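You operate a simulated robot arm through the tools that you are given. There is no shell and no other tool.

The job below is to be done with a simulated robot arm. You get a single attempt, and the scene is never put back.

TASK
Stop the leaks, unwind the air hose and bring the air up.
Fine: shut the trap cock and the vent valve, unwind fully, then open the main valve and leave the compressor switched on.
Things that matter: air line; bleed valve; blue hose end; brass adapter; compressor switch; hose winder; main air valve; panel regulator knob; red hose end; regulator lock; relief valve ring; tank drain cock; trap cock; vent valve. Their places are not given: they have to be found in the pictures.

It is judged by the outcome, as a careful person would: the job done as asked, and still so three seconds after it is handed in. It fails if anything else is knocked over, pushed out of place, dropped, spilled or broken.

THE ROBOT
A 6-joint arm with a two-finger gripper, fixed in place. Base frame: the origin is on the floor under the middle of its stand, x ahead of it, y to its left, z up. Lengths are in m, angles in degrees, forces in N, time in s.
It reaches about 1.572 m from its shoulder. Its first joint turns from -166.0 to 166.0 degrees. Payload 2.45 kg.
Tool frame: the origin (TCP) lies between the finger pads and is the grasp point; the fingertips stand 0.02 m ahead of it; z points along the fingers, y is the line along which they close. The gripper opens to 0.14 m; its body begins 0.168 m behind the TCP.
Orientation is that of the tool frame in the base frame, as a unit quaternion [w, x, y, z]. With the fingers straight down and closing along the base's y, the tool's x points along the base's -x, its y along +y and its z along -z.

THE INTERFACE
- The arm moves only by the tool move_arm. Its argument "deltas" is a list of rows, each an object of numbers (a shift or turn left out is 0, a gripper value left out holds the last): "rx", "ry", "rz": the turn, a rotation vector about the base's x, y, z in degrees; "dx", "dy", "dz": the shift along the base's x, y, z in m; "hand": the closure, from 0 (fully open) to 1 (shut). In form: [{"rx": .., "ry": .., "rz": .., "dx": .., "dy": .., "dz": .., "hand": ..}, ...]. A call has 1 to 20 rows; each row shifts and turns the commanded pose from where the row before left it. Each row takes 0.2 s and may step no farther than 0.05 m and 8.6 degrees from the row before; otherwise, or with a gripper value out of range, the whole call is refused. A pose out of reach is approached as far as the arm can. The call stops where the force on the tool passes 90 N (or 10 N more than at its start, if that is more) or the arm is blocked; 0.2 s more then pass. The fingers move at their own pace (about 0.045 m/s each) and stop on an object; they squeeze with about 36 N. The grip force told is the motor's: it shows also when the fingers shut on nothing. Time passes only in rows, and 0.2 s behind the last, so rows that do not move let the fingers close. The reply holds the time, the measured pose of the TCP, the force on the tool along the base axes, the opening and the grip force, in the units named above and with some noise, with the torque about the TCP (base axes, N m) and any sound that the robot's microphone picked up.
- Cameras (640 x 400 px; columns grow to the right, rows downward): "scene" is fixed at [0.0497, -0.652, 1.6909]; the picture's right is [0.51, -0.86, 0.00], its down [-0.54, -0.32, -0.78] and it looks along [0.67, 0.40, -0.62] (base axes); focal length 265 px, centre (320, 200). "wrist" rides on the gripper at [0.078, 0.011, -0.209] in the tool frame; the picture's right is [-0.14, 0.99, 0.00], its down [-0.92, -0.13, -0.37] and it looks along [-0.37, -0.05, 0.93] (tool axes); focal length 280 px, centre (320, 200).
- camera(camera): a new picture of that camera. It takes no simulated time.
- point_at(camera, pixels): for up to 12 pixels [column, row] of the newest picture of that camera ("zoom" is the newest enlarged one), the place [x, y, z] in the base frame of the surface seen there, good to about 0.002 m. It takes no simulated time.
- close_up(camera, box): a new picture of the part [left, top, right, bottom] of that camera's present view, enlarged. It takes no simulated time.
- sign_off(): hands the job in; it is judged then, once.

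Leave the gripper open and the arm clear of the work at the hand-in unless told otherwise.

The tools are called after "Emit:" as name(argument=value, ...) on one line, values as JSON. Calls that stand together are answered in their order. move_arm: Moves the arm, as the interface text tells. Its arguments: {"type":"object","properties":{"deltas":{"type":"array","items":{"type":"object","properties":{"rx":{"type":"number"},"ry":{"type":"number"},"rz":{"type":"number"},"dx":{"type":"number"},"dy":{"type":"number"},"dz":{"type":"number"},"hand":{"type":"number"}}}}},"required":["deltas"]} The other tools are called the same way: camera (camera) takes a picture; point_at (camera, pixels) gives the place of the surface under pixels of a picture; close_up (camera, box) takes an enlarged picture of a part of a camera's view; sign_off () hands the job in.

At the start:

```text
time_s: 0.0
tool_pos: [0.4392, -0.3591, 1.5098]
tool_rot: [-0.001, 0.0, 1.0, -0.002]
contact_force: [1.3, 0.4, 0.4]
torque: [-0.01, 0.02, 0.0]
width: 0.1401
gripper_force: 0.0
```

scene: 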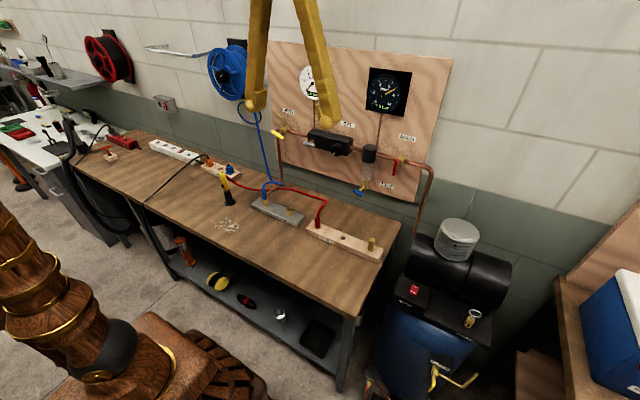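
wrist: 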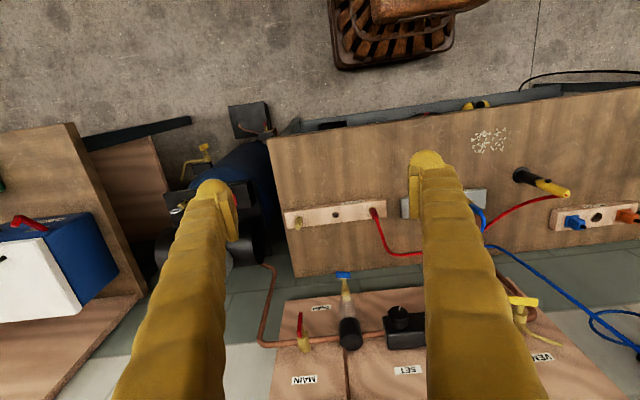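

I'll start by enlarging the parts of the scene picture that matter: the panel on the wall, the bench, the compressor and the hose reel.

Emit:
close_up(camera="scene", box=[260, 40, 450, 210])

Emit:
close_up(camera="scene", box=[190, 30, 290, 130])

Emit:
close_up(camera="scene", box=[340, 200, 540, 400])

Emit:
close_up(camera="scene", box=[140, 120, 400, 280])

```text
2.35 times, centred on (355, 125) of scene
```

zoom: 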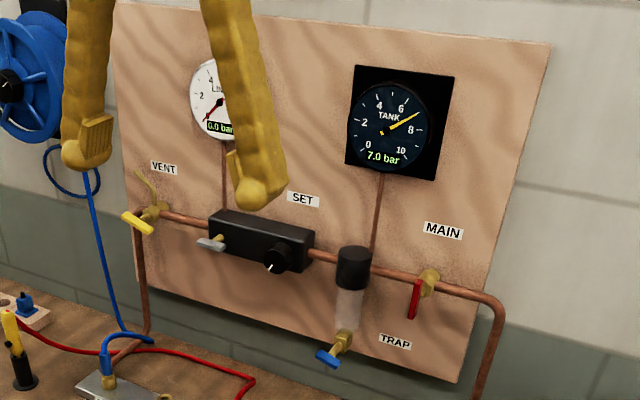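

```text
4.00 times, centred on (240, 80) of scene
```

zoom: 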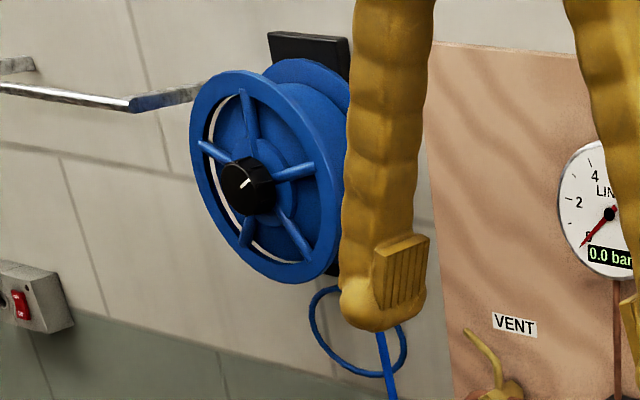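

```text
2.00 times, centred on (440, 300) of scene
```

zoom: 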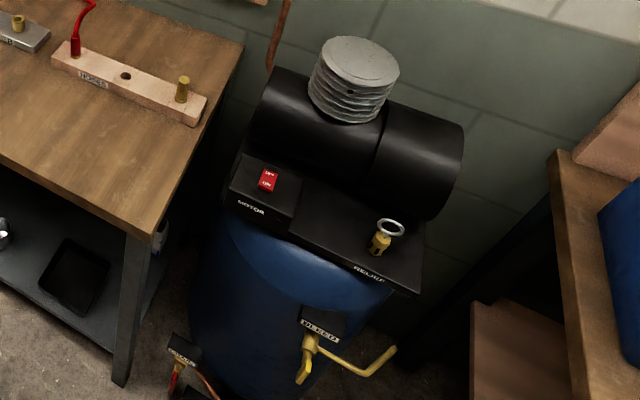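

```text
2.46 times, centred on (270, 200) of scene
```

zoom: 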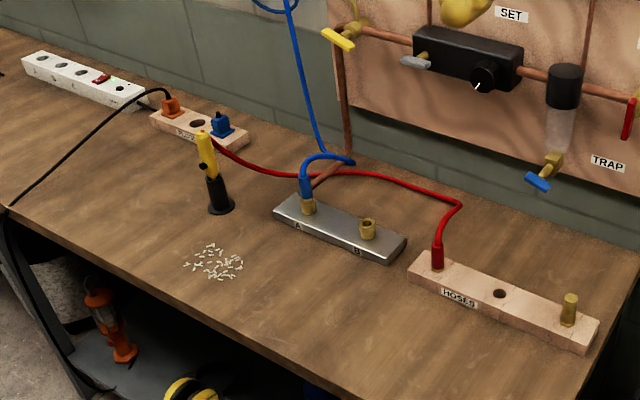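

The panel holds the vent (yellow), set regulator, trap (blue) and main (red). I'll look closer at each handle and the reels, and at the full scene around.

Emit:
close_up(camera="scene", box=[335, 130, 445, 210])

Emit:
close_up(camera="scene", box=[260, 95, 330, 145])

Emit:
close_up(camera="scene", box=[0, 20, 200, 160])

Emit:
close_up(camera="scene", box=[395, 270, 495, 340])

Emit:
close_up(camera="scene", box=[350, 340, 500, 400])

```text
5.00 times, centred on (390, 170) of scene
```

zoom: 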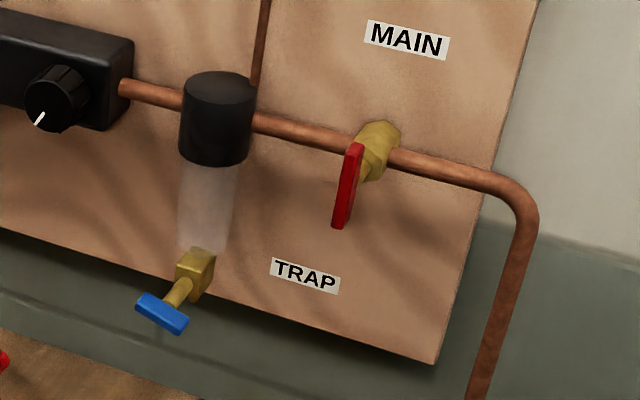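

```text
8.00 times, centred on (295, 120) of scene
```

zoom: 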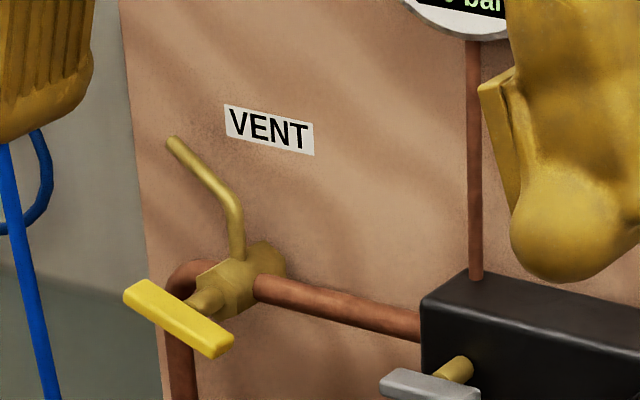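

```text
2.86 times, centred on (100, 90) of scene
```

zoom: 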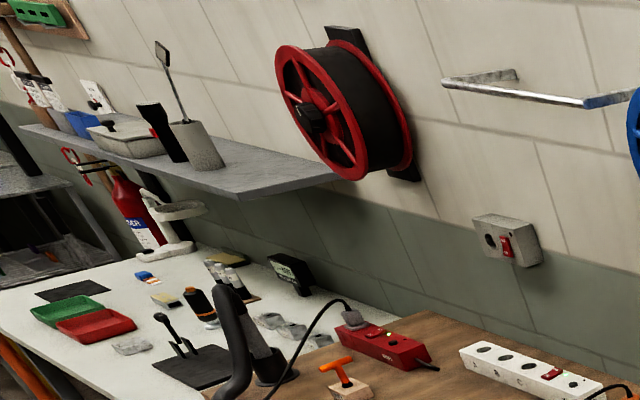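

```text
5.71 times, centred on (445, 305) of scene
```

zoom: 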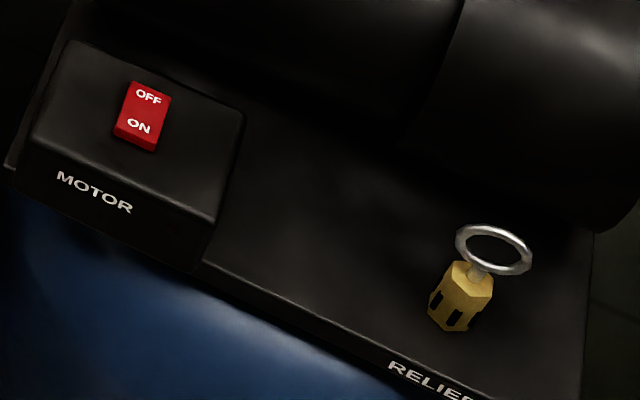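

```text
4.27 times, centred on (425, 370) of scene
```

zoom: 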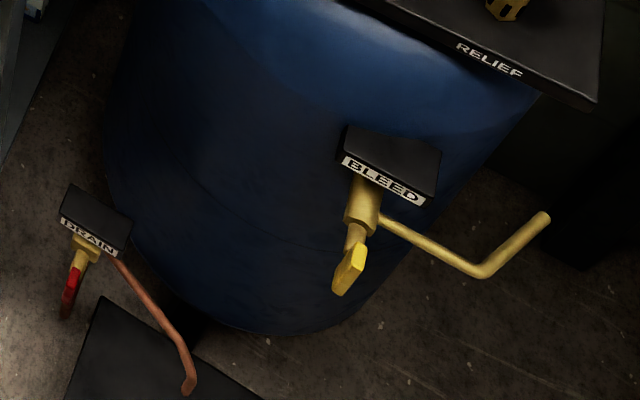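

Now measure places: vent handle ends, trap handle ends, main handle ends, reel hub, switch, etc., from the scene picture.

Emit:
camera(camera="scene")

Emit:
close_up(camera="scene", box=[335, 130, 445, 210])

Emit:
point_at(camera="zoom", pixels=[[142, 302], [162, 313], [182, 326], [178, 292], [197, 270], [354, 150], [346, 190], [338, 222], [377, 145], [408, 158], [290, 215], [215, 85]])

Emit:
close_up(camera="scene", box=[260, 95, 330, 145])

Emit:
point_at(camera="zoom", pixels=[[130, 293], [175, 318], [218, 348], [205, 303], [237, 283], [173, 145], [232, 195], [300, 290], [390, 320], [455, 368], [385, 385], [265, 150]])

Emit:
close_up(camera="scene", box=[190, 30, 290, 130])

Emit:
point_at(camera="zoom", pixels=[[245, 180], [228, 190], [262, 160], [272, 190], [243, 92], [203, 145], [245, 245], [308, 252], [312, 170], [320, 90], [310, 50], [375, 180]])

```text
taken
```

scene: 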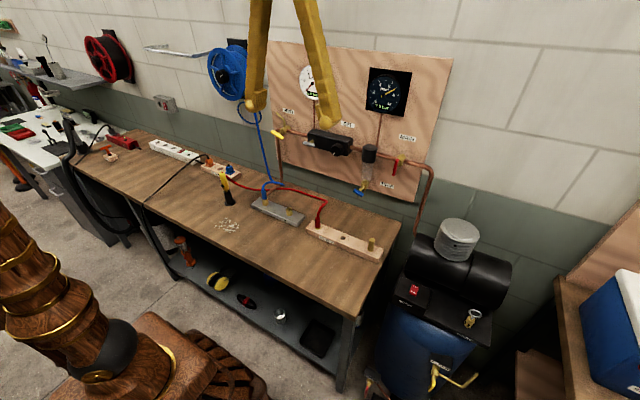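

```text
5.00 times, centred on (390, 170) of scene
```

zoom: 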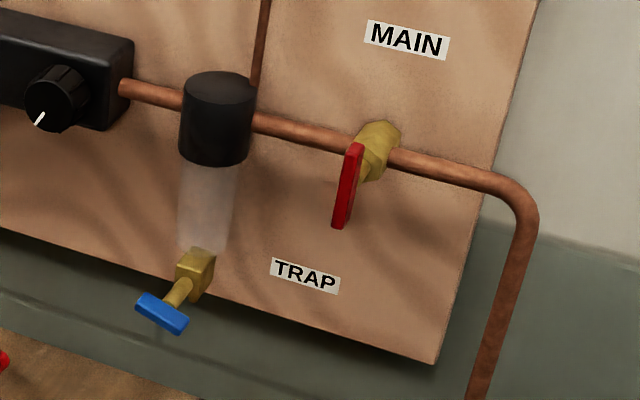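

```text
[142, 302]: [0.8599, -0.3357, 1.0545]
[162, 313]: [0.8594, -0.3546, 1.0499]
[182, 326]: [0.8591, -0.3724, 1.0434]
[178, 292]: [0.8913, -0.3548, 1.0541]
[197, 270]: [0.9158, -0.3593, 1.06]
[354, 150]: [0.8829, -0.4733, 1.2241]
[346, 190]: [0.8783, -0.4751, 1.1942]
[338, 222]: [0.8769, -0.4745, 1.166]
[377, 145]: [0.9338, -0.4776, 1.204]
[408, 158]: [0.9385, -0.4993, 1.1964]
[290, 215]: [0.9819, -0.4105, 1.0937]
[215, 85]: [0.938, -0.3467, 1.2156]
```

```text
8.00 times, centred on (295, 120) of scene
```

zoom: 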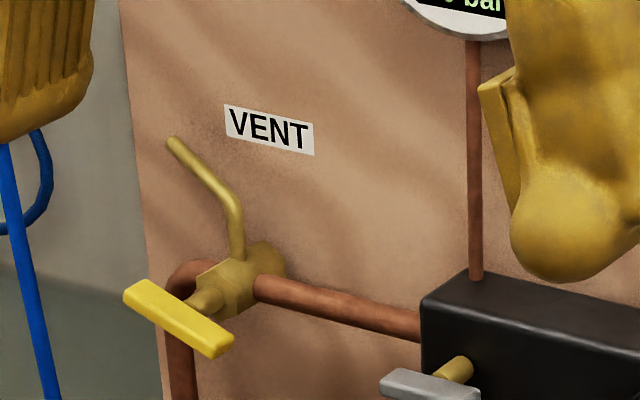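

```text
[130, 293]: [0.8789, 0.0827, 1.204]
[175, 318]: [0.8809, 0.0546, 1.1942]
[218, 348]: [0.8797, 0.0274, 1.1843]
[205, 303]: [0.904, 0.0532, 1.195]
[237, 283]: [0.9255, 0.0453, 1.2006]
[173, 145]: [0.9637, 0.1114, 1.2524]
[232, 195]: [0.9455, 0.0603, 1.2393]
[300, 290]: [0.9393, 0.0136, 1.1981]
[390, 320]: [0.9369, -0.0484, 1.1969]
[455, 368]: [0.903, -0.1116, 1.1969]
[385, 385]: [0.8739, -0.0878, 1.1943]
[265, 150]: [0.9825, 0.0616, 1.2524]
```

```text
4.00 times, centred on (240, 80) of scene
```

zoom: 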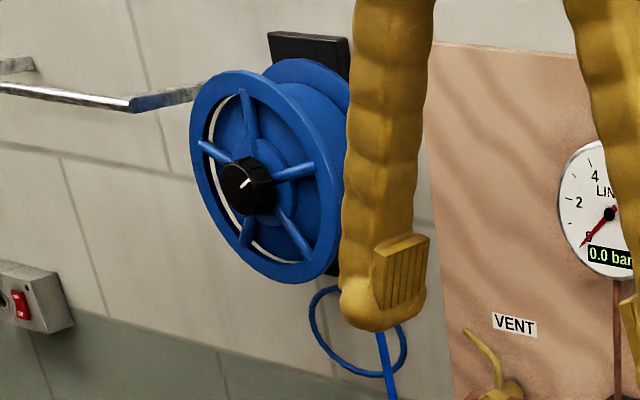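

```text
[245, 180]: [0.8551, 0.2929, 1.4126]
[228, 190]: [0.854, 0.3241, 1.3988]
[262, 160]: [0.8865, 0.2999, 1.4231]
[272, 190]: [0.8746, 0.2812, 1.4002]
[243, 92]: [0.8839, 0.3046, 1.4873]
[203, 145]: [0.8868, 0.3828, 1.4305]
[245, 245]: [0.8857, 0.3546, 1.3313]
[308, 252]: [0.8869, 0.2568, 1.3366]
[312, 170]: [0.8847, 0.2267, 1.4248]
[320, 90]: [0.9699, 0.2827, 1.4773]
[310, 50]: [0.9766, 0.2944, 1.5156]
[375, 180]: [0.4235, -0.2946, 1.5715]
```

The vent handle (bar centre about [0.88, 0.055, 1.194]), trap handle (about [0.859, -0.354, 1.05]) and main handle (about [0.88, -0.474, 1.195]) all have stems pointing towards the robot along -x. I'll tip the tool to point along +x and stay well short of the panel to look at it head-on.

Emit:
move_arm(deltas=[{"ry": -7.5, "dx": 0.015, "dy": 0.013, "dz": -0.02}, {"ry": -7.5, "dx": 0.015, "dy": 0.013, "dz": -0.02}, {"ry": -7.5, "dx": 0.015, "dy": 0.013, "dz": -0.02}, {"ry": -7.5, "dx": 0.015, "dy": 0.013, "dz": -0.02}, {"ry": -7.5, "dx": 0.015, "dy": 0.013, "dz": -0.02}, {"ry": -7.5, "dx": 0.015, "dy": 0.013, "dz": -0.02}])

```text
time_s: 1.4
tool_pos: [0.5673, -0.3324, 1.3081]
tool_rot: [0.3, 0.019, 0.952, 0.05]
contact_force: [-0.1, 0.1, 0.6]
torque: [-0.02, 0.01, -0.01]
width: 0.1403
gripper_force: 0.0
stopped in row 6: the arm was blocked; the commanded pose is now the measured one
```

The arm stopped as blocked, with no contact force. I'll look at where it is.

Emit:
camera(camera="scene")

Emit:
camera(camera="wrist")

```text
taken
```

scene: 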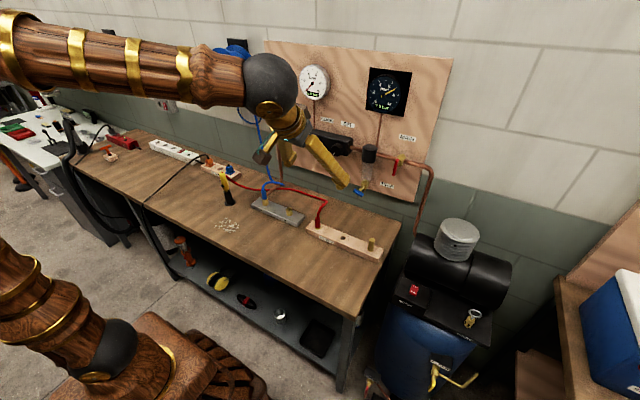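

```text
taken
```

wrist: 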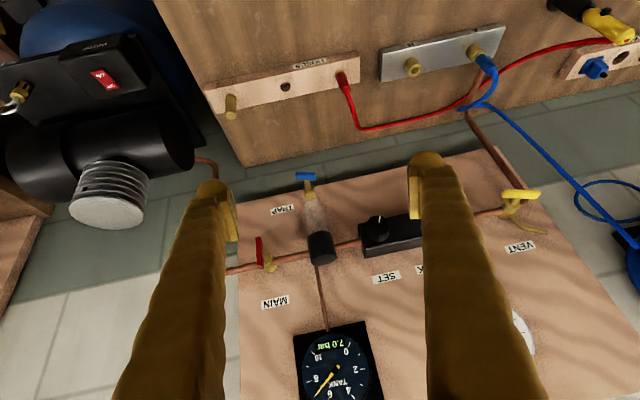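

The forearm comes in high from behind and the wrist lagged. I'll let it settle and then continue with smaller steps.

Emit:
move_arm(deltas=[{}, {}, {"dx": -0.01, "dz": 0.0}, {"dx": -0.01}])

```text
time_s: 2.4
tool_pos: [0.5519, -0.336, 1.2967]
tool_rot: [0.296, 0.021, 0.953, 0.056]
contact_force: [-0.6, 0.0, 0.4]
torque: [0.01, 0.01, -0.01]
width: 0.1399
gripper_force: 0.0
```

Now turn gently further in pitch.

Emit:
move_arm(deltas=[{"ry": -3}, {"ry": -3}, {"ry": -3}, {"ry": -3}, {"ry": -3}, {}, {}])

```text
time_s: 4.2
tool_pos: [0.5617, -0.3477, 1.2722]
tool_rot: [0.406, 0.023, 0.911, 0.072]
contact_force: [-0.1, -0.6, 0.8]
torque: [0.02, 0.01, 0.03]
width: 0.1401
gripper_force: 0.0
stopped in row 7: the arm was blocked; the commanded pose is now the measured one
```

I'll measure the arm's own joints in the scene picture to understand its reach and folding, and look at where it is now.

Emit:
camera(camera="scene")

Emit:
point_at(camera="scene", pixels=[[110, 340], [90, 355], [60, 270], [20, 220], [10, 300], [180, 350], [260, 85], [200, 75], [120, 60], [30, 45], [20, 20], [285, 125]])

```text
taken
```

scene: 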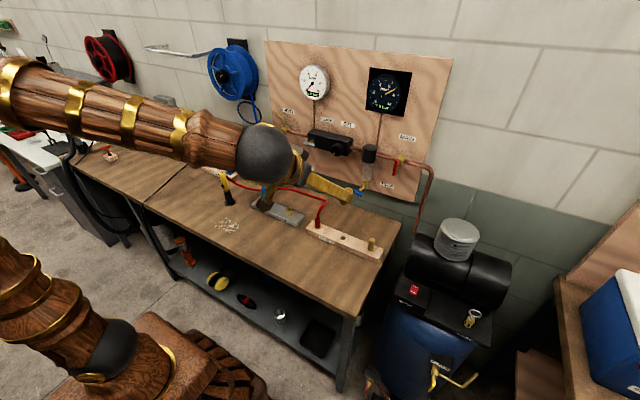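

```text
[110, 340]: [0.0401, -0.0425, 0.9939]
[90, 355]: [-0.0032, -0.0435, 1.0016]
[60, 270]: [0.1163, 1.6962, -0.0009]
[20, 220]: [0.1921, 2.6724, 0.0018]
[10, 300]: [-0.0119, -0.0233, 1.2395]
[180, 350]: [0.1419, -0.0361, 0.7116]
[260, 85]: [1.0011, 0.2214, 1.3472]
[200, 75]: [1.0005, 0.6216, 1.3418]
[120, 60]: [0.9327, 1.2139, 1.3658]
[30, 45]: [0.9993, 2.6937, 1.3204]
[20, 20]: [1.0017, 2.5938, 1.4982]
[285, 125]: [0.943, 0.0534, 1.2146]
```

Emit:
point_at(camera="scene", pixels=[[265, 152], [210, 138], [130, 118], [75, 100], [15, 85], [300, 165], [325, 190], [345, 190], [5, 270], [60, 310], [110, 335], [140, 350]])

Emit:
camera(camera="wrist")

```text
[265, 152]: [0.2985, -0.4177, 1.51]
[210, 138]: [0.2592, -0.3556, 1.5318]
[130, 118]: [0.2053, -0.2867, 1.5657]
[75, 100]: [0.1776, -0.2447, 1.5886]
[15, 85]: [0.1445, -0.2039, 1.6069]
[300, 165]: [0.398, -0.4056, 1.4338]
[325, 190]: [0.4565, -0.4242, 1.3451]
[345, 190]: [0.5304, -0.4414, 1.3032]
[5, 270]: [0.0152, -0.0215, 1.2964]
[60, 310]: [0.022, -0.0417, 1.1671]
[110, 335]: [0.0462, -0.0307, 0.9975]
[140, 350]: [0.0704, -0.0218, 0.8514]
```

```text
taken
```

wrist: 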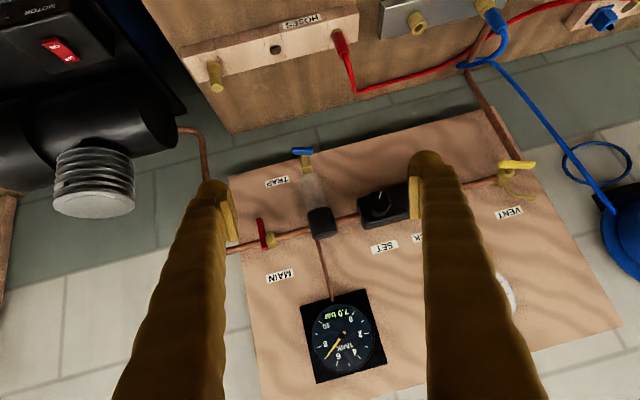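

The shoulder is at about z = 1.0 and the forearm comes in yawed away from the tool, so the wrist is twisted here. I'll bring the tool to the middle (y about 0), where it lines up with the arm, and pitch there.

Emit:
move_arm(deltas=[{"dy": 0.025, "dz": 0.012, "dx": 0.005}, {"dy": 0.025, "dz": 0.012, "dx": 0.005}, {"dy": 0.025, "dz": 0.012, "dx": 0.005}, {"dy": 0.025, "dz": 0.012, "dx": 0.005}, {"dy": 0.025, "dz": 0.012, "dx": 0.005}, {"dy": 0.025, "dz": 0.012, "dx": 0.005}, {"dy": 0.025, "dz": 0.012, "dx": 0.005}, {"dy": 0.025, "dz": 0.012, "dx": 0.005}, {"dy": 0.025, "dz": 0.012, "dx": 0.005}, {"dy": 0.025, "dz": 0.012, "dx": 0.005}, {"dy": 0.025, "dz": 0.012, "dx": 0.005}, {"dy": 0.025, "dz": 0.012, "dx": 0.005}, {}, {}])

```text
time_s: 5.5
tool_pos: [0.6306, -0.2389, 1.2546]
tool_rot: [0.352, 0.045, 0.929, 0.108]
contact_force: [-0.2, 0.0, 0.7]
torque: [-0.01, 0.03, -0.05]
width: 0.1399
gripper_force: 0.0
stopped in row 6: the arm was blocked; the commanded pose is now the measured one
```

The arm keeps its wrist at least about 0.7 m from its shoulder (elbow fold limit), so straight-on poses near the middle aren't reachable; tilted ones will be. From here I'll look closely at the valves with the wrist camera.

Emit:
camera(camera="wrist")

Emit:
camera(camera="scene")

```text
taken
```

wrist: 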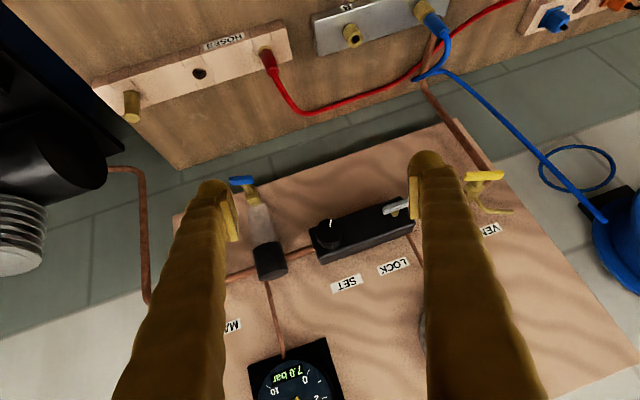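

```text
taken
```

scene: 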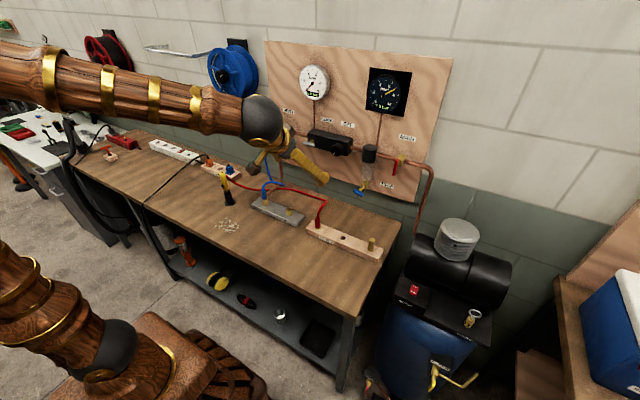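

Enlarge the wrist picture around vent and trap.

Emit:
close_up(camera="wrist", box=[430, 150, 530, 250])

Emit:
close_up(camera="wrist", box=[210, 160, 310, 260])

Emit:
close_up(camera="scene", box=[195, 30, 295, 130])

Emit:
close_up(camera="scene", box=[260, 50, 430, 140])

```text
4.00 times, centred on (480, 200) of wrist
```

zoom: 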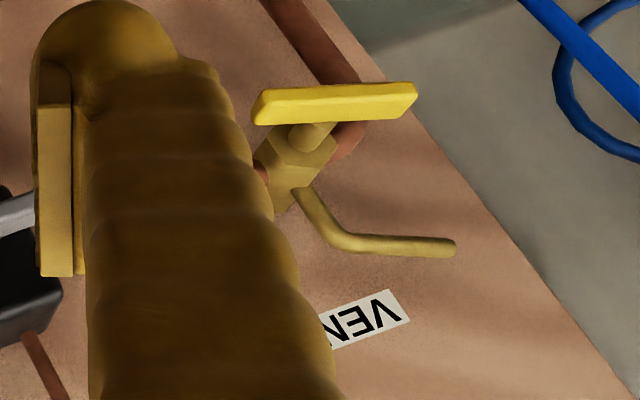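

```text
4.00 times, centred on (260, 210) of wrist
```

zoom: 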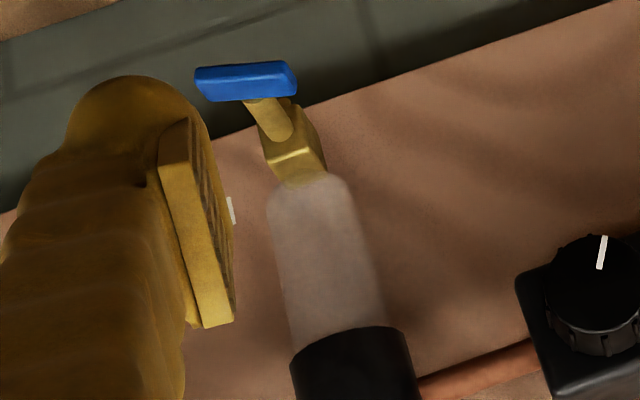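

```text
4.00 times, centred on (245, 80) of scene
```

zoom: 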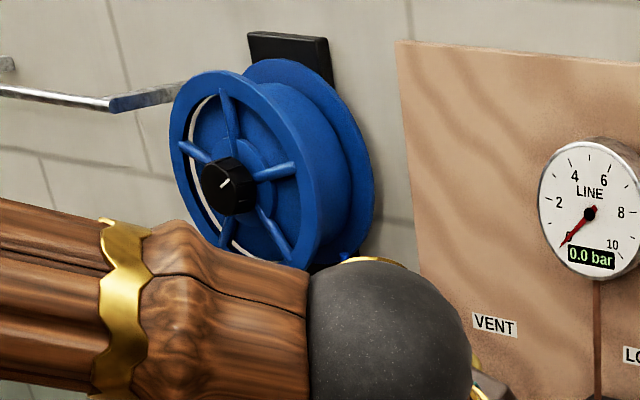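

```text
3.76 times, centred on (345, 95) of scene
```

zoom: 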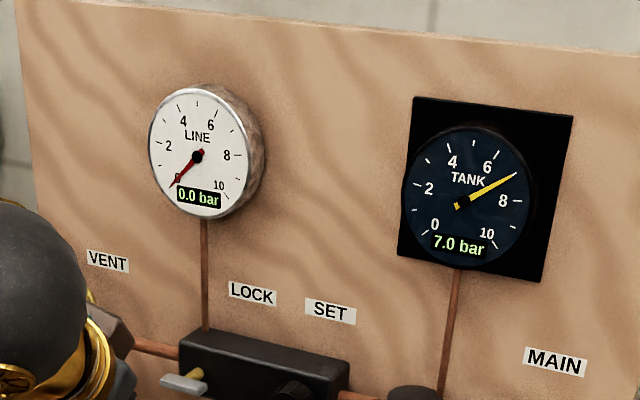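

Measure the handle bars accurately with this new view (they need separate enlarged pictures).

Emit:
close_up(camera="wrist", box=[430, 150, 530, 250])

Emit:
point_at(camera="zoom", pixels=[[265, 114], [300, 110], [340, 105], [375, 101], [405, 98], [270, 98], [340, 92], [405, 87], [310, 137], [295, 160], [300, 200], [445, 247]])

Emit:
close_up(camera="wrist", box=[210, 160, 310, 260])

Emit:
point_at(camera="zoom", pixels=[[205, 90], [230, 88], [255, 86], [285, 84], [205, 72], [245, 70], [285, 68], [275, 120], [300, 160], [330, 250], [350, 370], [600, 250]])

```text
4.00 times, centred on (480, 200) of wrist
```

zoom: 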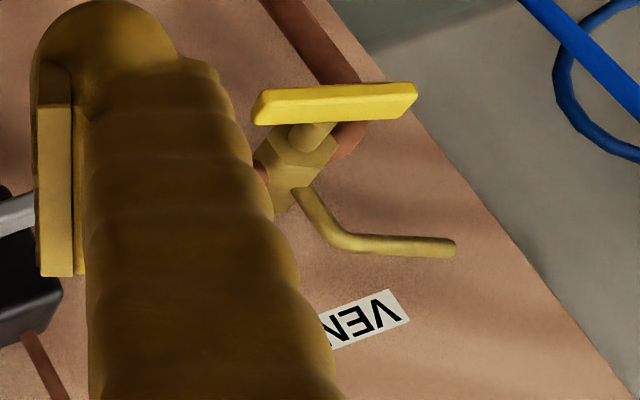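

```text
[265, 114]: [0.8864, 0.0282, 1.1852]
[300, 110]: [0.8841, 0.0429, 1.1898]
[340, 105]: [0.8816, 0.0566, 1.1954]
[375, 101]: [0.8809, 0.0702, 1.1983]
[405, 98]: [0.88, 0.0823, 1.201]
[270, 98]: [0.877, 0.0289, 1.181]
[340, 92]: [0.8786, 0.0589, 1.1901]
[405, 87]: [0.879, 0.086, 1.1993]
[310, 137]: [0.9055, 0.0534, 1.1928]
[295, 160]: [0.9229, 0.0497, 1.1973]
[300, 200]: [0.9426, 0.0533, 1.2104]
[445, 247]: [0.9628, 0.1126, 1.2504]
```

```text
4.00 times, centred on (260, 210) of wrist
```

zoom: 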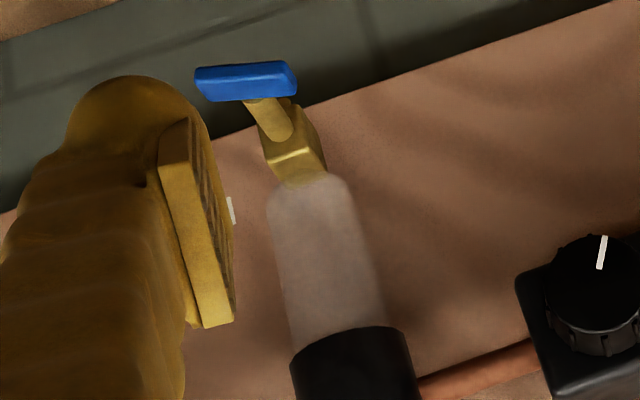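

```text
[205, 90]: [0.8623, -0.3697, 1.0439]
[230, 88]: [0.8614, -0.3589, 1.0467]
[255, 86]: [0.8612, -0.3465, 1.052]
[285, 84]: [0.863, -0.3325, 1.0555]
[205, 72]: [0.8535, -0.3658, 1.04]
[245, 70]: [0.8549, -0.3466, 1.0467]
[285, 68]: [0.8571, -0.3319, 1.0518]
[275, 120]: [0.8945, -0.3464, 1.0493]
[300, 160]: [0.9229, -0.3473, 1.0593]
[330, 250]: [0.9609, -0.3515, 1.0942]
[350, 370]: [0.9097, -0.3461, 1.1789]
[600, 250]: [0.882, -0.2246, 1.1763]
```

Both leak handles are turned about 17° off horizontal (left ends up), so they're cracked open; shut is horizontal, across their vertical outlets. The main handle is vertical, across its pipe, so it is shut now. Plan: close the fingers, tilt the tool 45° and press each raised left end down to horizontal. First straighten the tool and move near the trap.

Emit:
move_arm(deltas=[{"dx": 0.014, "rx": -1.6, "ry": -0.4, "dy": -0.008, "dz": 0.005, "hand": 1}, {"dx": 0.014, "rx": -1.6, "ry": -0.4, "dy": -0.008, "dz": 0.005}, {"dx": 0.014, "rx": -1.6, "ry": -0.4, "dy": -0.008, "dz": 0.005}, {"dx": 0.014, "rx": -1.6, "ry": -0.4, "dy": -0.008, "dz": 0.005}, {"dx": 0.014, "rx": -1.6, "ry": -0.4, "dy": -0.008, "dz": -0.01}, {"dx": 0.014, "rx": -1.6, "ry": -0.4, "dy": -0.008, "dz": -0.01}, {"dx": 0.014, "rx": -1.6, "ry": -0.4, "dy": -0.008, "dz": -0.01}, {"dx": 0.014, "rx": -1.6, "ry": -0.4, "dy": -0.008, "dz": -0.01}, {}, {}, {}])

```text
time_s: 7.9
tool_pos: [0.7418, -0.3034, 1.2349]
tool_rot: [0.38, 0.001, 0.925, 0.006]
contact_force: [0.8, -0.3, -0.4]
torque: [-0.05, 0.02, 0.0]
width: 0.0
gripper_force: 28.9
```

Tracking is good here. Look at the wrist picture with the fingers shut.

Emit:
camera(camera="wrist")

Emit:
camera(camera="scene")

Emit:
point_at(camera="wrist", pixels=[[300, 150], [330, 150], [320, 165], [320, 140], [280, 170], [355, 170], [280, 250], [360, 250]])

```text
taken
```

wrist: 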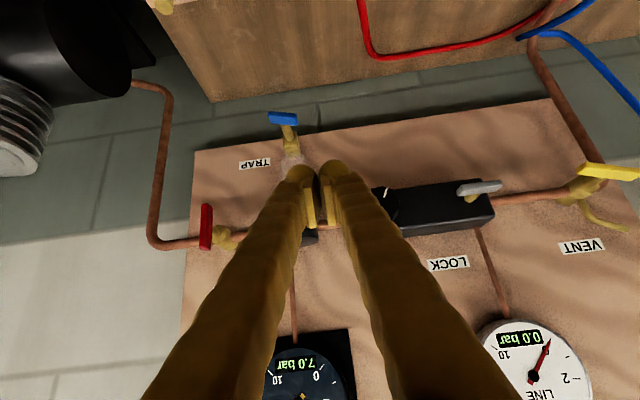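

```text
taken
```

scene: 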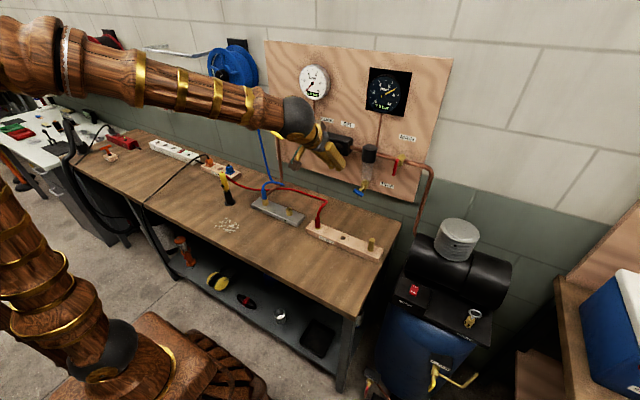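

```text
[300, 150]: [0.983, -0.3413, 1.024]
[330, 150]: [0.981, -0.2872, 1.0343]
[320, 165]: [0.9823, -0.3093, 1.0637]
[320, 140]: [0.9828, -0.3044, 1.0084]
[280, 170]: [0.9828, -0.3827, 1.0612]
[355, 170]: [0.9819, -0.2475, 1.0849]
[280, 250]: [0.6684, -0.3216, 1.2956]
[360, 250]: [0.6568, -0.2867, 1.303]
```

Enlarge the fingertips to learn their size and place.

Emit:
close_up(camera="wrist", box=[260, 100, 380, 250])

Emit:
point_at(camera="zoom", pixels=[[285, 180], [300, 165], [320, 185], [350, 170], [370, 165], [385, 185], [300, 230], [330, 310], [360, 300], [400, 240], [280, 60], [245, 55]])

```text
2.67 times, centred on (320, 175) of wrist
```

zoom: 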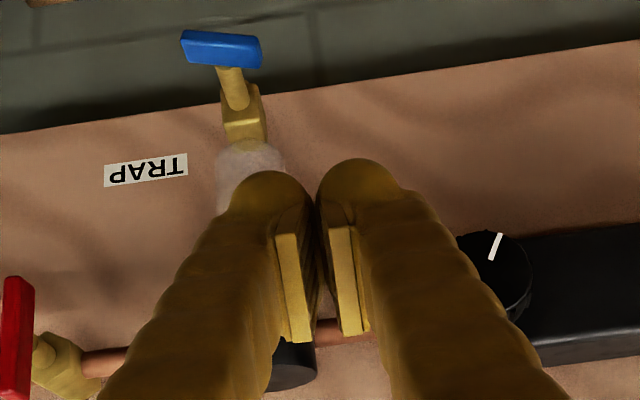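

```text
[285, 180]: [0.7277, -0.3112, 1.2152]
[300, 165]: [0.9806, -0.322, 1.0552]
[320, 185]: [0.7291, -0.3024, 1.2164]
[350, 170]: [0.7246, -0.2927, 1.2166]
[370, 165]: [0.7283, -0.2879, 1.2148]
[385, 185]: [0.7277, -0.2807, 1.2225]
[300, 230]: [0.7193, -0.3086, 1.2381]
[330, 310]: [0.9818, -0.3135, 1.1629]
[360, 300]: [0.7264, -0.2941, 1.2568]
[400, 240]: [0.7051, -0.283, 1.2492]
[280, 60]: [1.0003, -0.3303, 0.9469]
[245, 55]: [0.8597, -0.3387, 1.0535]
```

The closed fingertips act like a knob of about 0.02 m radius at the TCP. I'll go to just above the raised left end of the trap handle (target TCP [0.86, -0.324, 1.095]).

Emit:
move_arm(deltas=[{"dx": 0.02, "dy": -0.004, "dz": -0.022}, {"dx": 0.02, "dy": -0.004, "dz": -0.022}, {"dx": 0.02, "dy": -0.004, "dz": -0.022}, {"dx": 0.02, "dy": -0.004, "dz": -0.022}, {"dx": 0.02, "dy": -0.004, "dz": -0.022}, {"dx": 0.018, "dy": -0.001, "dz": -0.025}, {}])

Emit:
camera(camera="wrist")

Emit:
close_up(camera="scene", box=[310, 130, 430, 220])

```text
time_s: 9.5
tool_pos: [0.8586, -0.3236, 1.1009]
tool_rot: [0.38, 0.002, 0.925, 0.006]
contact_force: [0.2, 0.1, 0.7]
torque: [-0.04, -0.04, -0.02]
width: 0.0
gripper_force: 29.4
```

```text
taken
```

wrist: 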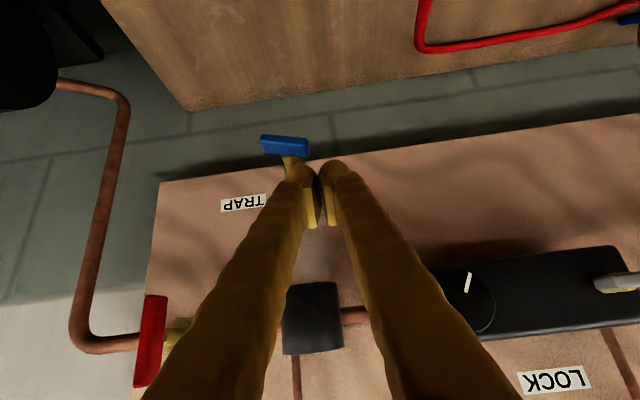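

```text
4.44 times, centred on (370, 175) of scene
```

zoom: 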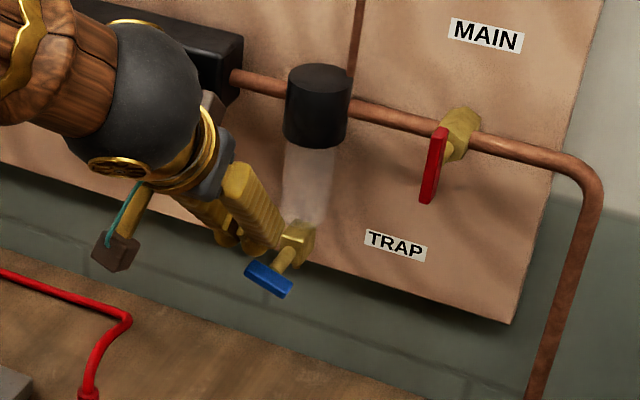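

Emit:
close_up(camera="wrist", box=[240, 110, 380, 240])

Emit:
point_at(camera="zoom", pixels=[[110, 120], [200, 135], [290, 150], [120, 145], [290, 185], [250, 210], [270, 260], [310, 260], [380, 240], [400, 225], [440, 250], [345, 300]])

```text
3.08 times, centred on (310, 175) of wrist
```

zoom: 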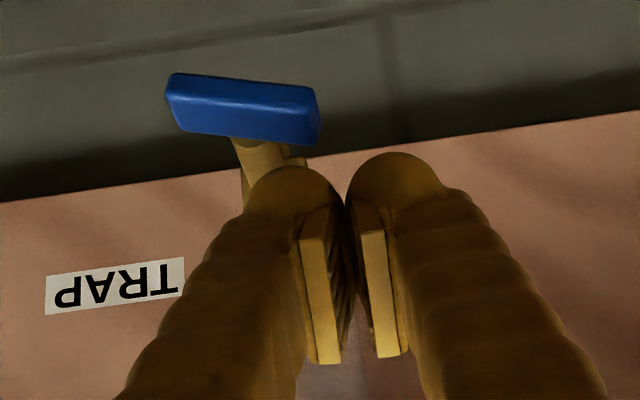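

```text
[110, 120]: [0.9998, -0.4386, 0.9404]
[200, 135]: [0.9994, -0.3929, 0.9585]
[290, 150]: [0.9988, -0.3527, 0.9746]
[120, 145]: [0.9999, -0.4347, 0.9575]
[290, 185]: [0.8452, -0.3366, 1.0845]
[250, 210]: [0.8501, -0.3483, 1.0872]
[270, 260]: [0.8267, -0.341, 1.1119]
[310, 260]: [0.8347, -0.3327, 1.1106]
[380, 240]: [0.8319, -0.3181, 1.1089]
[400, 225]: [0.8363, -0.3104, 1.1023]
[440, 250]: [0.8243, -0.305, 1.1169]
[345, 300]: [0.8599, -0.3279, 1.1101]
```

The right-hand finger is centred about y -0.337, over the left half of the bar. Shift slightly left and lower in small steps until it touches.

Emit:
move_arm(deltas=[{"dy": 0.003, "dz": -0.004}, {"dz": -0.005}, {"dz": -0.004}, {"dz": -0.003}, {}])

Emit:
close_up(camera="wrist", box=[240, 110, 380, 240])

Emit:
close_up(camera="scene", box=[340, 160, 400, 210])

```text
time_s: 10.7
tool_pos: [0.8615, -0.3201, 1.084]
tool_rot: [0.38, 0.001, 0.925, 0.006]
contact_force: [-0.1, 0.3, 0.2]
torque: [0.03, -0.01, 0.03]
width: 0.0
gripper_force: 29.0
```

```text
3.08 times, centred on (310, 175) of wrist
```

zoom: 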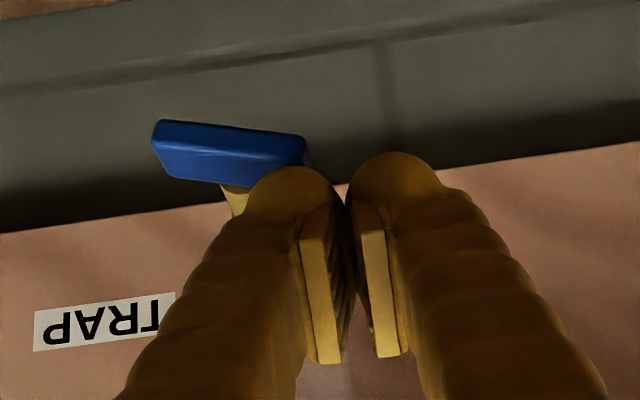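

```text
8.00 times, centred on (370, 185) of scene
```

zoom: 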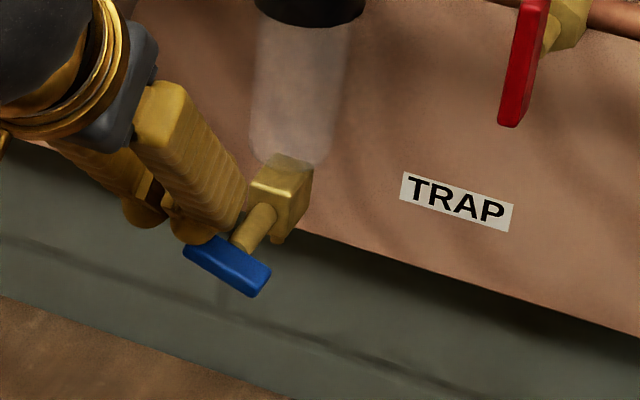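

Very near the bar, no contact yet. Lower in 2 mm steps and watch the force.

Emit:
move_arm(deltas=[{"dx": -0.002, "dz": -0.002}, {"dz": -0.002}, {"dz": -0.002}, {}])

Emit:
close_up(camera="scene", box=[340, 160, 400, 210])

```text
time_s: 11.7
tool_pos: [0.8584, -0.3197, 1.0778]
tool_rot: [0.38, 0.001, 0.925, 0.006]
contact_force: [-0.4, 0.0, 0.8]
torque: [0.01, 0.01, 0.0]
width: 0.0
gripper_force: 30.1
```

```text
8.00 times, centred on (370, 185) of scene
```

zoom: 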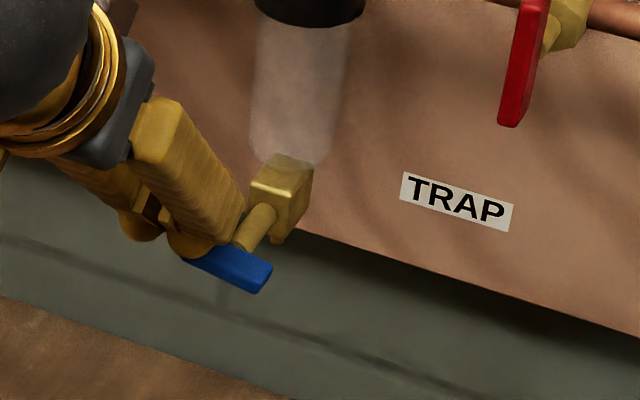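

Emit:
move_arm(deltas=[{"dz": -0.002}, {"dz": -0.002}, {}])

Emit:
close_up(camera="wrist", box=[240, 110, 380, 240])

Emit:
close_up(camera="scene", box=[340, 160, 400, 210])

```text
time_s: 12.5
tool_pos: [0.8593, -0.3207, 1.0745]
tool_rot: [0.38, 0.002, 0.925, 0.006]
contact_force: [-1.0, 2.1, 5.8]
torque: [-0.01, 0.01, 0.0]
width: 0.0
gripper_force: 29.4
```

```text
3.08 times, centred on (310, 175) of wrist
```

zoom: 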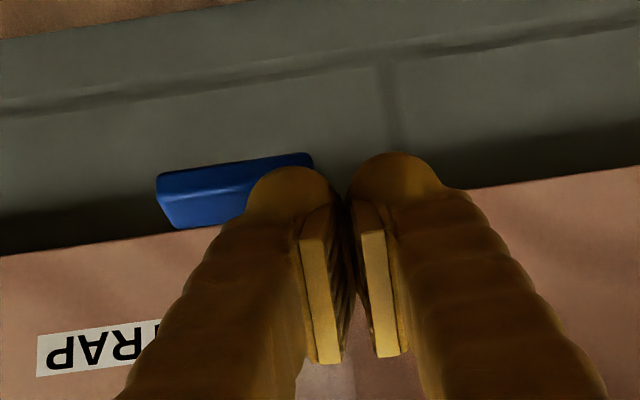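

```text
8.00 times, centred on (370, 185) of scene
```

zoom: 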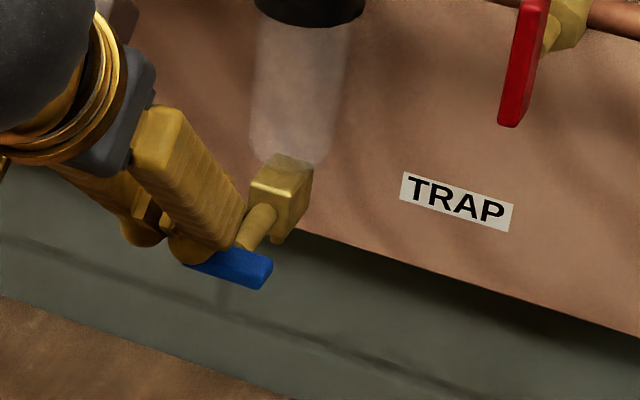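

The bar has turned and now looks nearly level. Measure it.

Emit:
close_up(camera="wrist", box=[260, 130, 320, 190])

Emit:
point_at(camera="zoom", pixels=[[150, 200], [200, 190], [250, 180], [140, 170], [200, 160], [300, 140], [340, 135]])

Emit:
close_up(camera="scene", box=[340, 160, 400, 210])

Emit:
point_at(camera="zoom", pixels=[[200, 265], [215, 268], [230, 271], [245, 274], [260, 278], [225, 262], [240, 255], [262, 262]])

```text
6.67 times, centred on (290, 160) of wrist
```

zoom: 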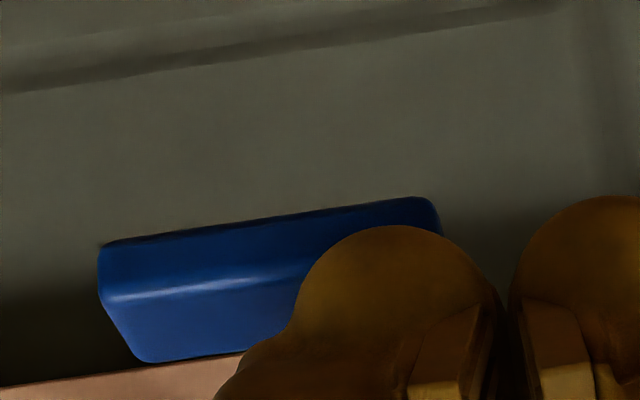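

```text
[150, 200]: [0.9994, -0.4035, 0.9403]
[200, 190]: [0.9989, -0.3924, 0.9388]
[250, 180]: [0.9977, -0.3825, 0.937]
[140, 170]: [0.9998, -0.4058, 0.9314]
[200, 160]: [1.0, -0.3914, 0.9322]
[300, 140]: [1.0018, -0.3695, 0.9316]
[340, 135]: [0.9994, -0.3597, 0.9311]
```

```text
8.00 times, centred on (370, 185) of scene
```

zoom: 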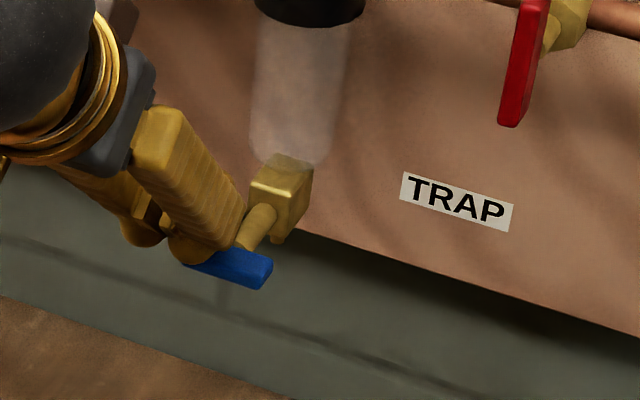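

```text
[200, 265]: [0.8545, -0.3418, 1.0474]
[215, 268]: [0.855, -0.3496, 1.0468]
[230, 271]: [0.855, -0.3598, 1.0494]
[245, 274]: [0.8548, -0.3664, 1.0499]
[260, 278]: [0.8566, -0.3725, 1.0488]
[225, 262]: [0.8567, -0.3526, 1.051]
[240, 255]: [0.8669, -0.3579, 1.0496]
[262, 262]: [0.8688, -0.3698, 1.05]
```

Emit:
close_up(camera="wrist", box=[260, 130, 320, 190])

Emit:
point_at(camera="zoom", pixels=[[120, 300], [200, 287], [280, 272], [120, 270], [200, 256], [280, 242], [360, 226], [415, 215], [130, 330], [200, 318], [270, 306], [110, 250]])

```text
6.67 times, centred on (290, 160) of wrist
```

zoom: 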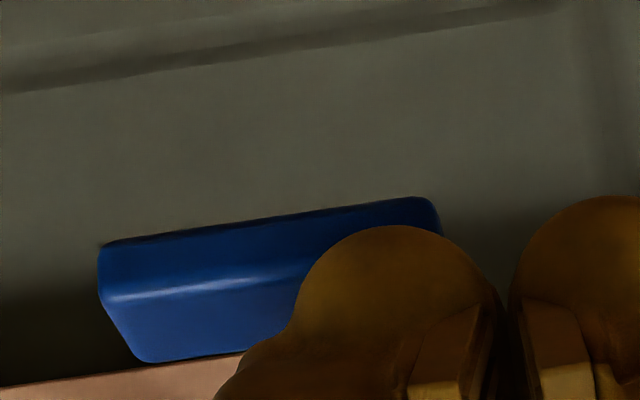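

```text
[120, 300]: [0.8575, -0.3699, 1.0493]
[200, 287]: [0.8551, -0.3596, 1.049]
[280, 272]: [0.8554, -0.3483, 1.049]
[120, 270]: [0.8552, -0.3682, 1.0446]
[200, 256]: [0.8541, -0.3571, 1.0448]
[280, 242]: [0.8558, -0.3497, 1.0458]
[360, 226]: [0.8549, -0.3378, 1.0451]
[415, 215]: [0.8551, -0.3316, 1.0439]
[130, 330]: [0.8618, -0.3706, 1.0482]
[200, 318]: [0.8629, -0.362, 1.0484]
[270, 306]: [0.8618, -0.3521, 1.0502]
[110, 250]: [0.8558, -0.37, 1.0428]
```

The trap bar is level now (z 1.049 at both ends). I'll press 1.5 mm more to feel whether it is on its stop.

Emit:
move_arm(deltas=[{"dz": -0.0015}, {}])

```text
time_s: 13.1
tool_pos: [0.8586, -0.3206, 1.0747]
tool_rot: [0.381, 0.002, 0.925, 0.006]
contact_force: [-6.4, -1.8, 20.7]
torque: [-0.2, 0.14, -0.04]
width: 0.0001
gripper_force: 29.3
```

The force jumped to 21 N with no movement: the trap cock is on its shut stop. Back off up and away, then swing over to the vent at y about 0.09.

Emit:
move_arm(deltas=[{"dz": 0.01}, {"dz": 0.02, "dx": -0.015}, {"dx": -0.025, "dz": 0.03}, {"dx": -0.025, "dz": 0.03}, {"dx": -0.025, "dz": 0.035}, {"dx": -0.02, "dz": 0.04, "dy": 0.01}, {"dy": 0.02, "dz": 0.04}, {"dy": 0.04, "dz": 0.02}, {"dy": 0.045}, {"dy": 0.045}, {"dy": 0.045}, {"dy": 0.045}, {"dy": 0.045}, {"dy": 0.045}, {"dy": 0.045}, {"dy": 0.025}, {}])

Emit:
camera(camera="wrist")

Emit:
camera(camera="scene")

```text
time_s: 16.7
tool_pos: [0.7486, 0.0864, 1.2981]
tool_rot: [0.38, 0.001, 0.925, 0.007]
contact_force: [0.0, 0.7, -0.4]
torque: [-0.01, 0.0, 0.01]
width: 0.0
gripper_force: 29.5
```

```text
taken
```

wrist: 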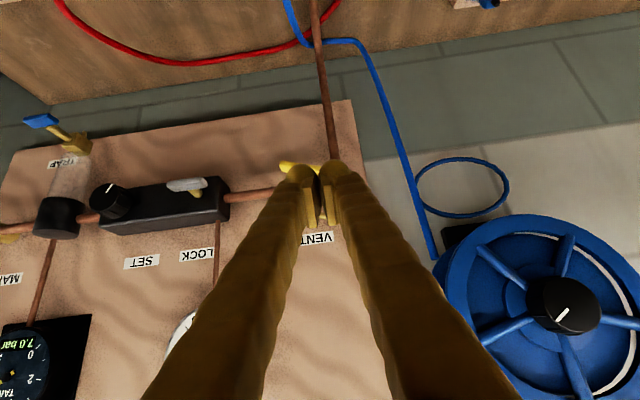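

```text
taken
```

scene: 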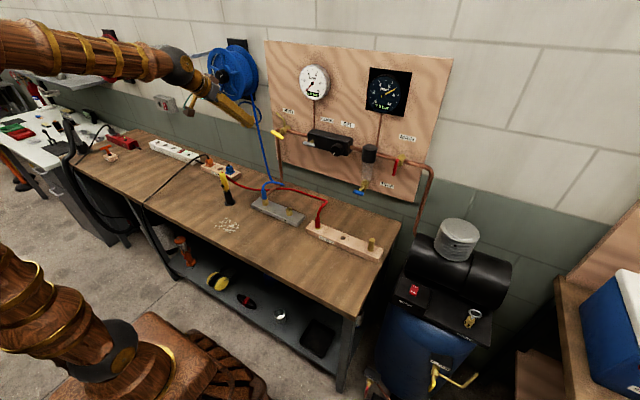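

Good. While here, I'll enlarge the reel with its black knob in the wrist picture before going on to the vent.

Emit:
close_up(camera="wrist", box=[430, 200, 640, 400])

Emit:
point_at(camera="zoom", pixels=[[400, 310], [420, 330], [345, 255], [400, 255], [450, 285], [440, 380], [350, 380], [420, 150], [250, 200], [150, 100], [100, 120], [250, 330]])

```text
2.00 times, centred on (535, 300) of wrist
```

zoom: 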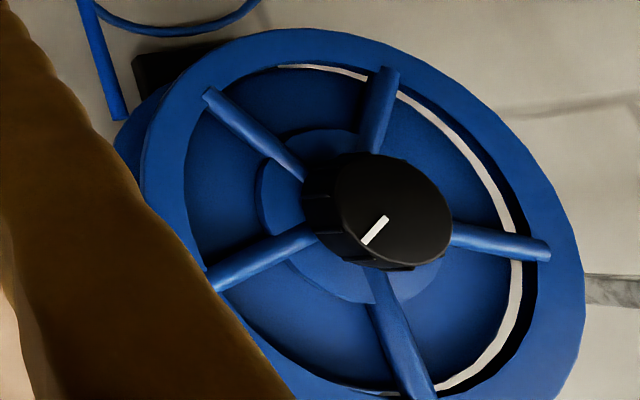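

```text
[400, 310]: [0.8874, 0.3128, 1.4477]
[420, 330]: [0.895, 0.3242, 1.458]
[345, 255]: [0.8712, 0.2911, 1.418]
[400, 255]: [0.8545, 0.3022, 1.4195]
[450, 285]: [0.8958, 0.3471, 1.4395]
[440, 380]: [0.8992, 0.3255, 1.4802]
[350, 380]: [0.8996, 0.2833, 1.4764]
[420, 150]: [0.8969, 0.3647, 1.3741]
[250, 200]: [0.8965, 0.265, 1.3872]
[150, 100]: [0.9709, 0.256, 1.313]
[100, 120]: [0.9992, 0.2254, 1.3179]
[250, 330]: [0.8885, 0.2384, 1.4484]
```

Look at the hose where it leaves the reel, to learn the unwinding direction.

Emit:
close_up(camera="wrist", box=[390, 140, 530, 260])

Emit:
close_up(camera="scene", box=[195, 30, 295, 200])

Emit:
close_up(camera="scene", box=[200, 40, 260, 130])

```text
3.33 times, centred on (460, 200) of wrist
```

zoom: 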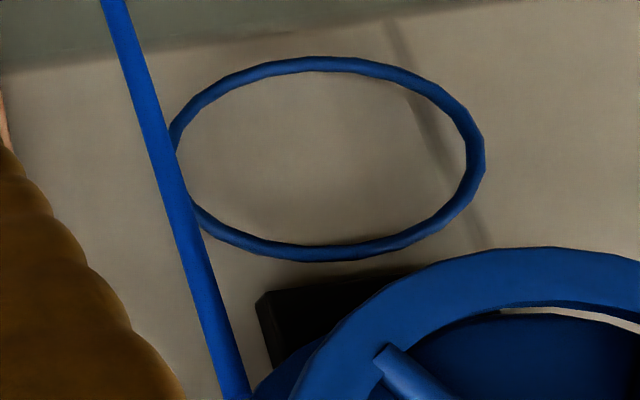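

```text
2.35 times, centred on (245, 115) of scene
```

zoom: 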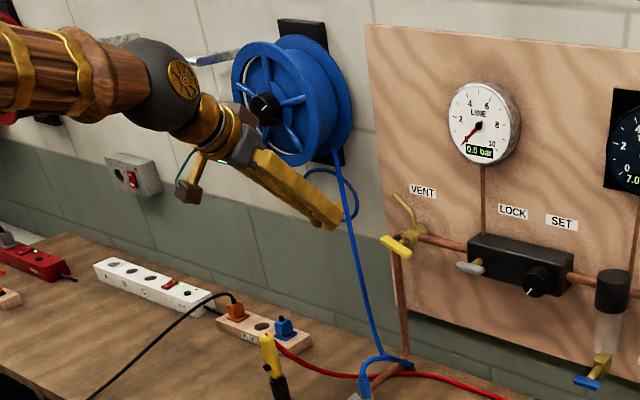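

```text
4.44 times, centred on (230, 85) of scene
```

zoom: 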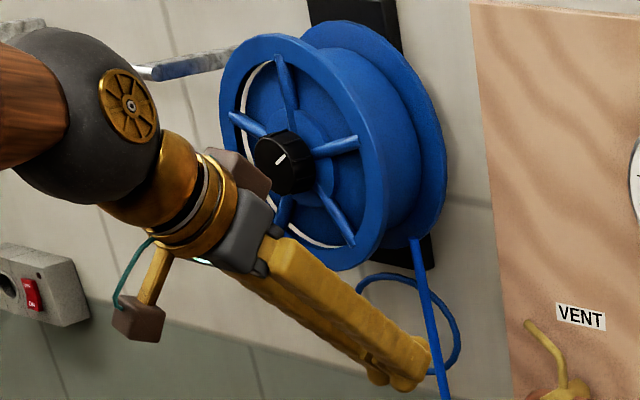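

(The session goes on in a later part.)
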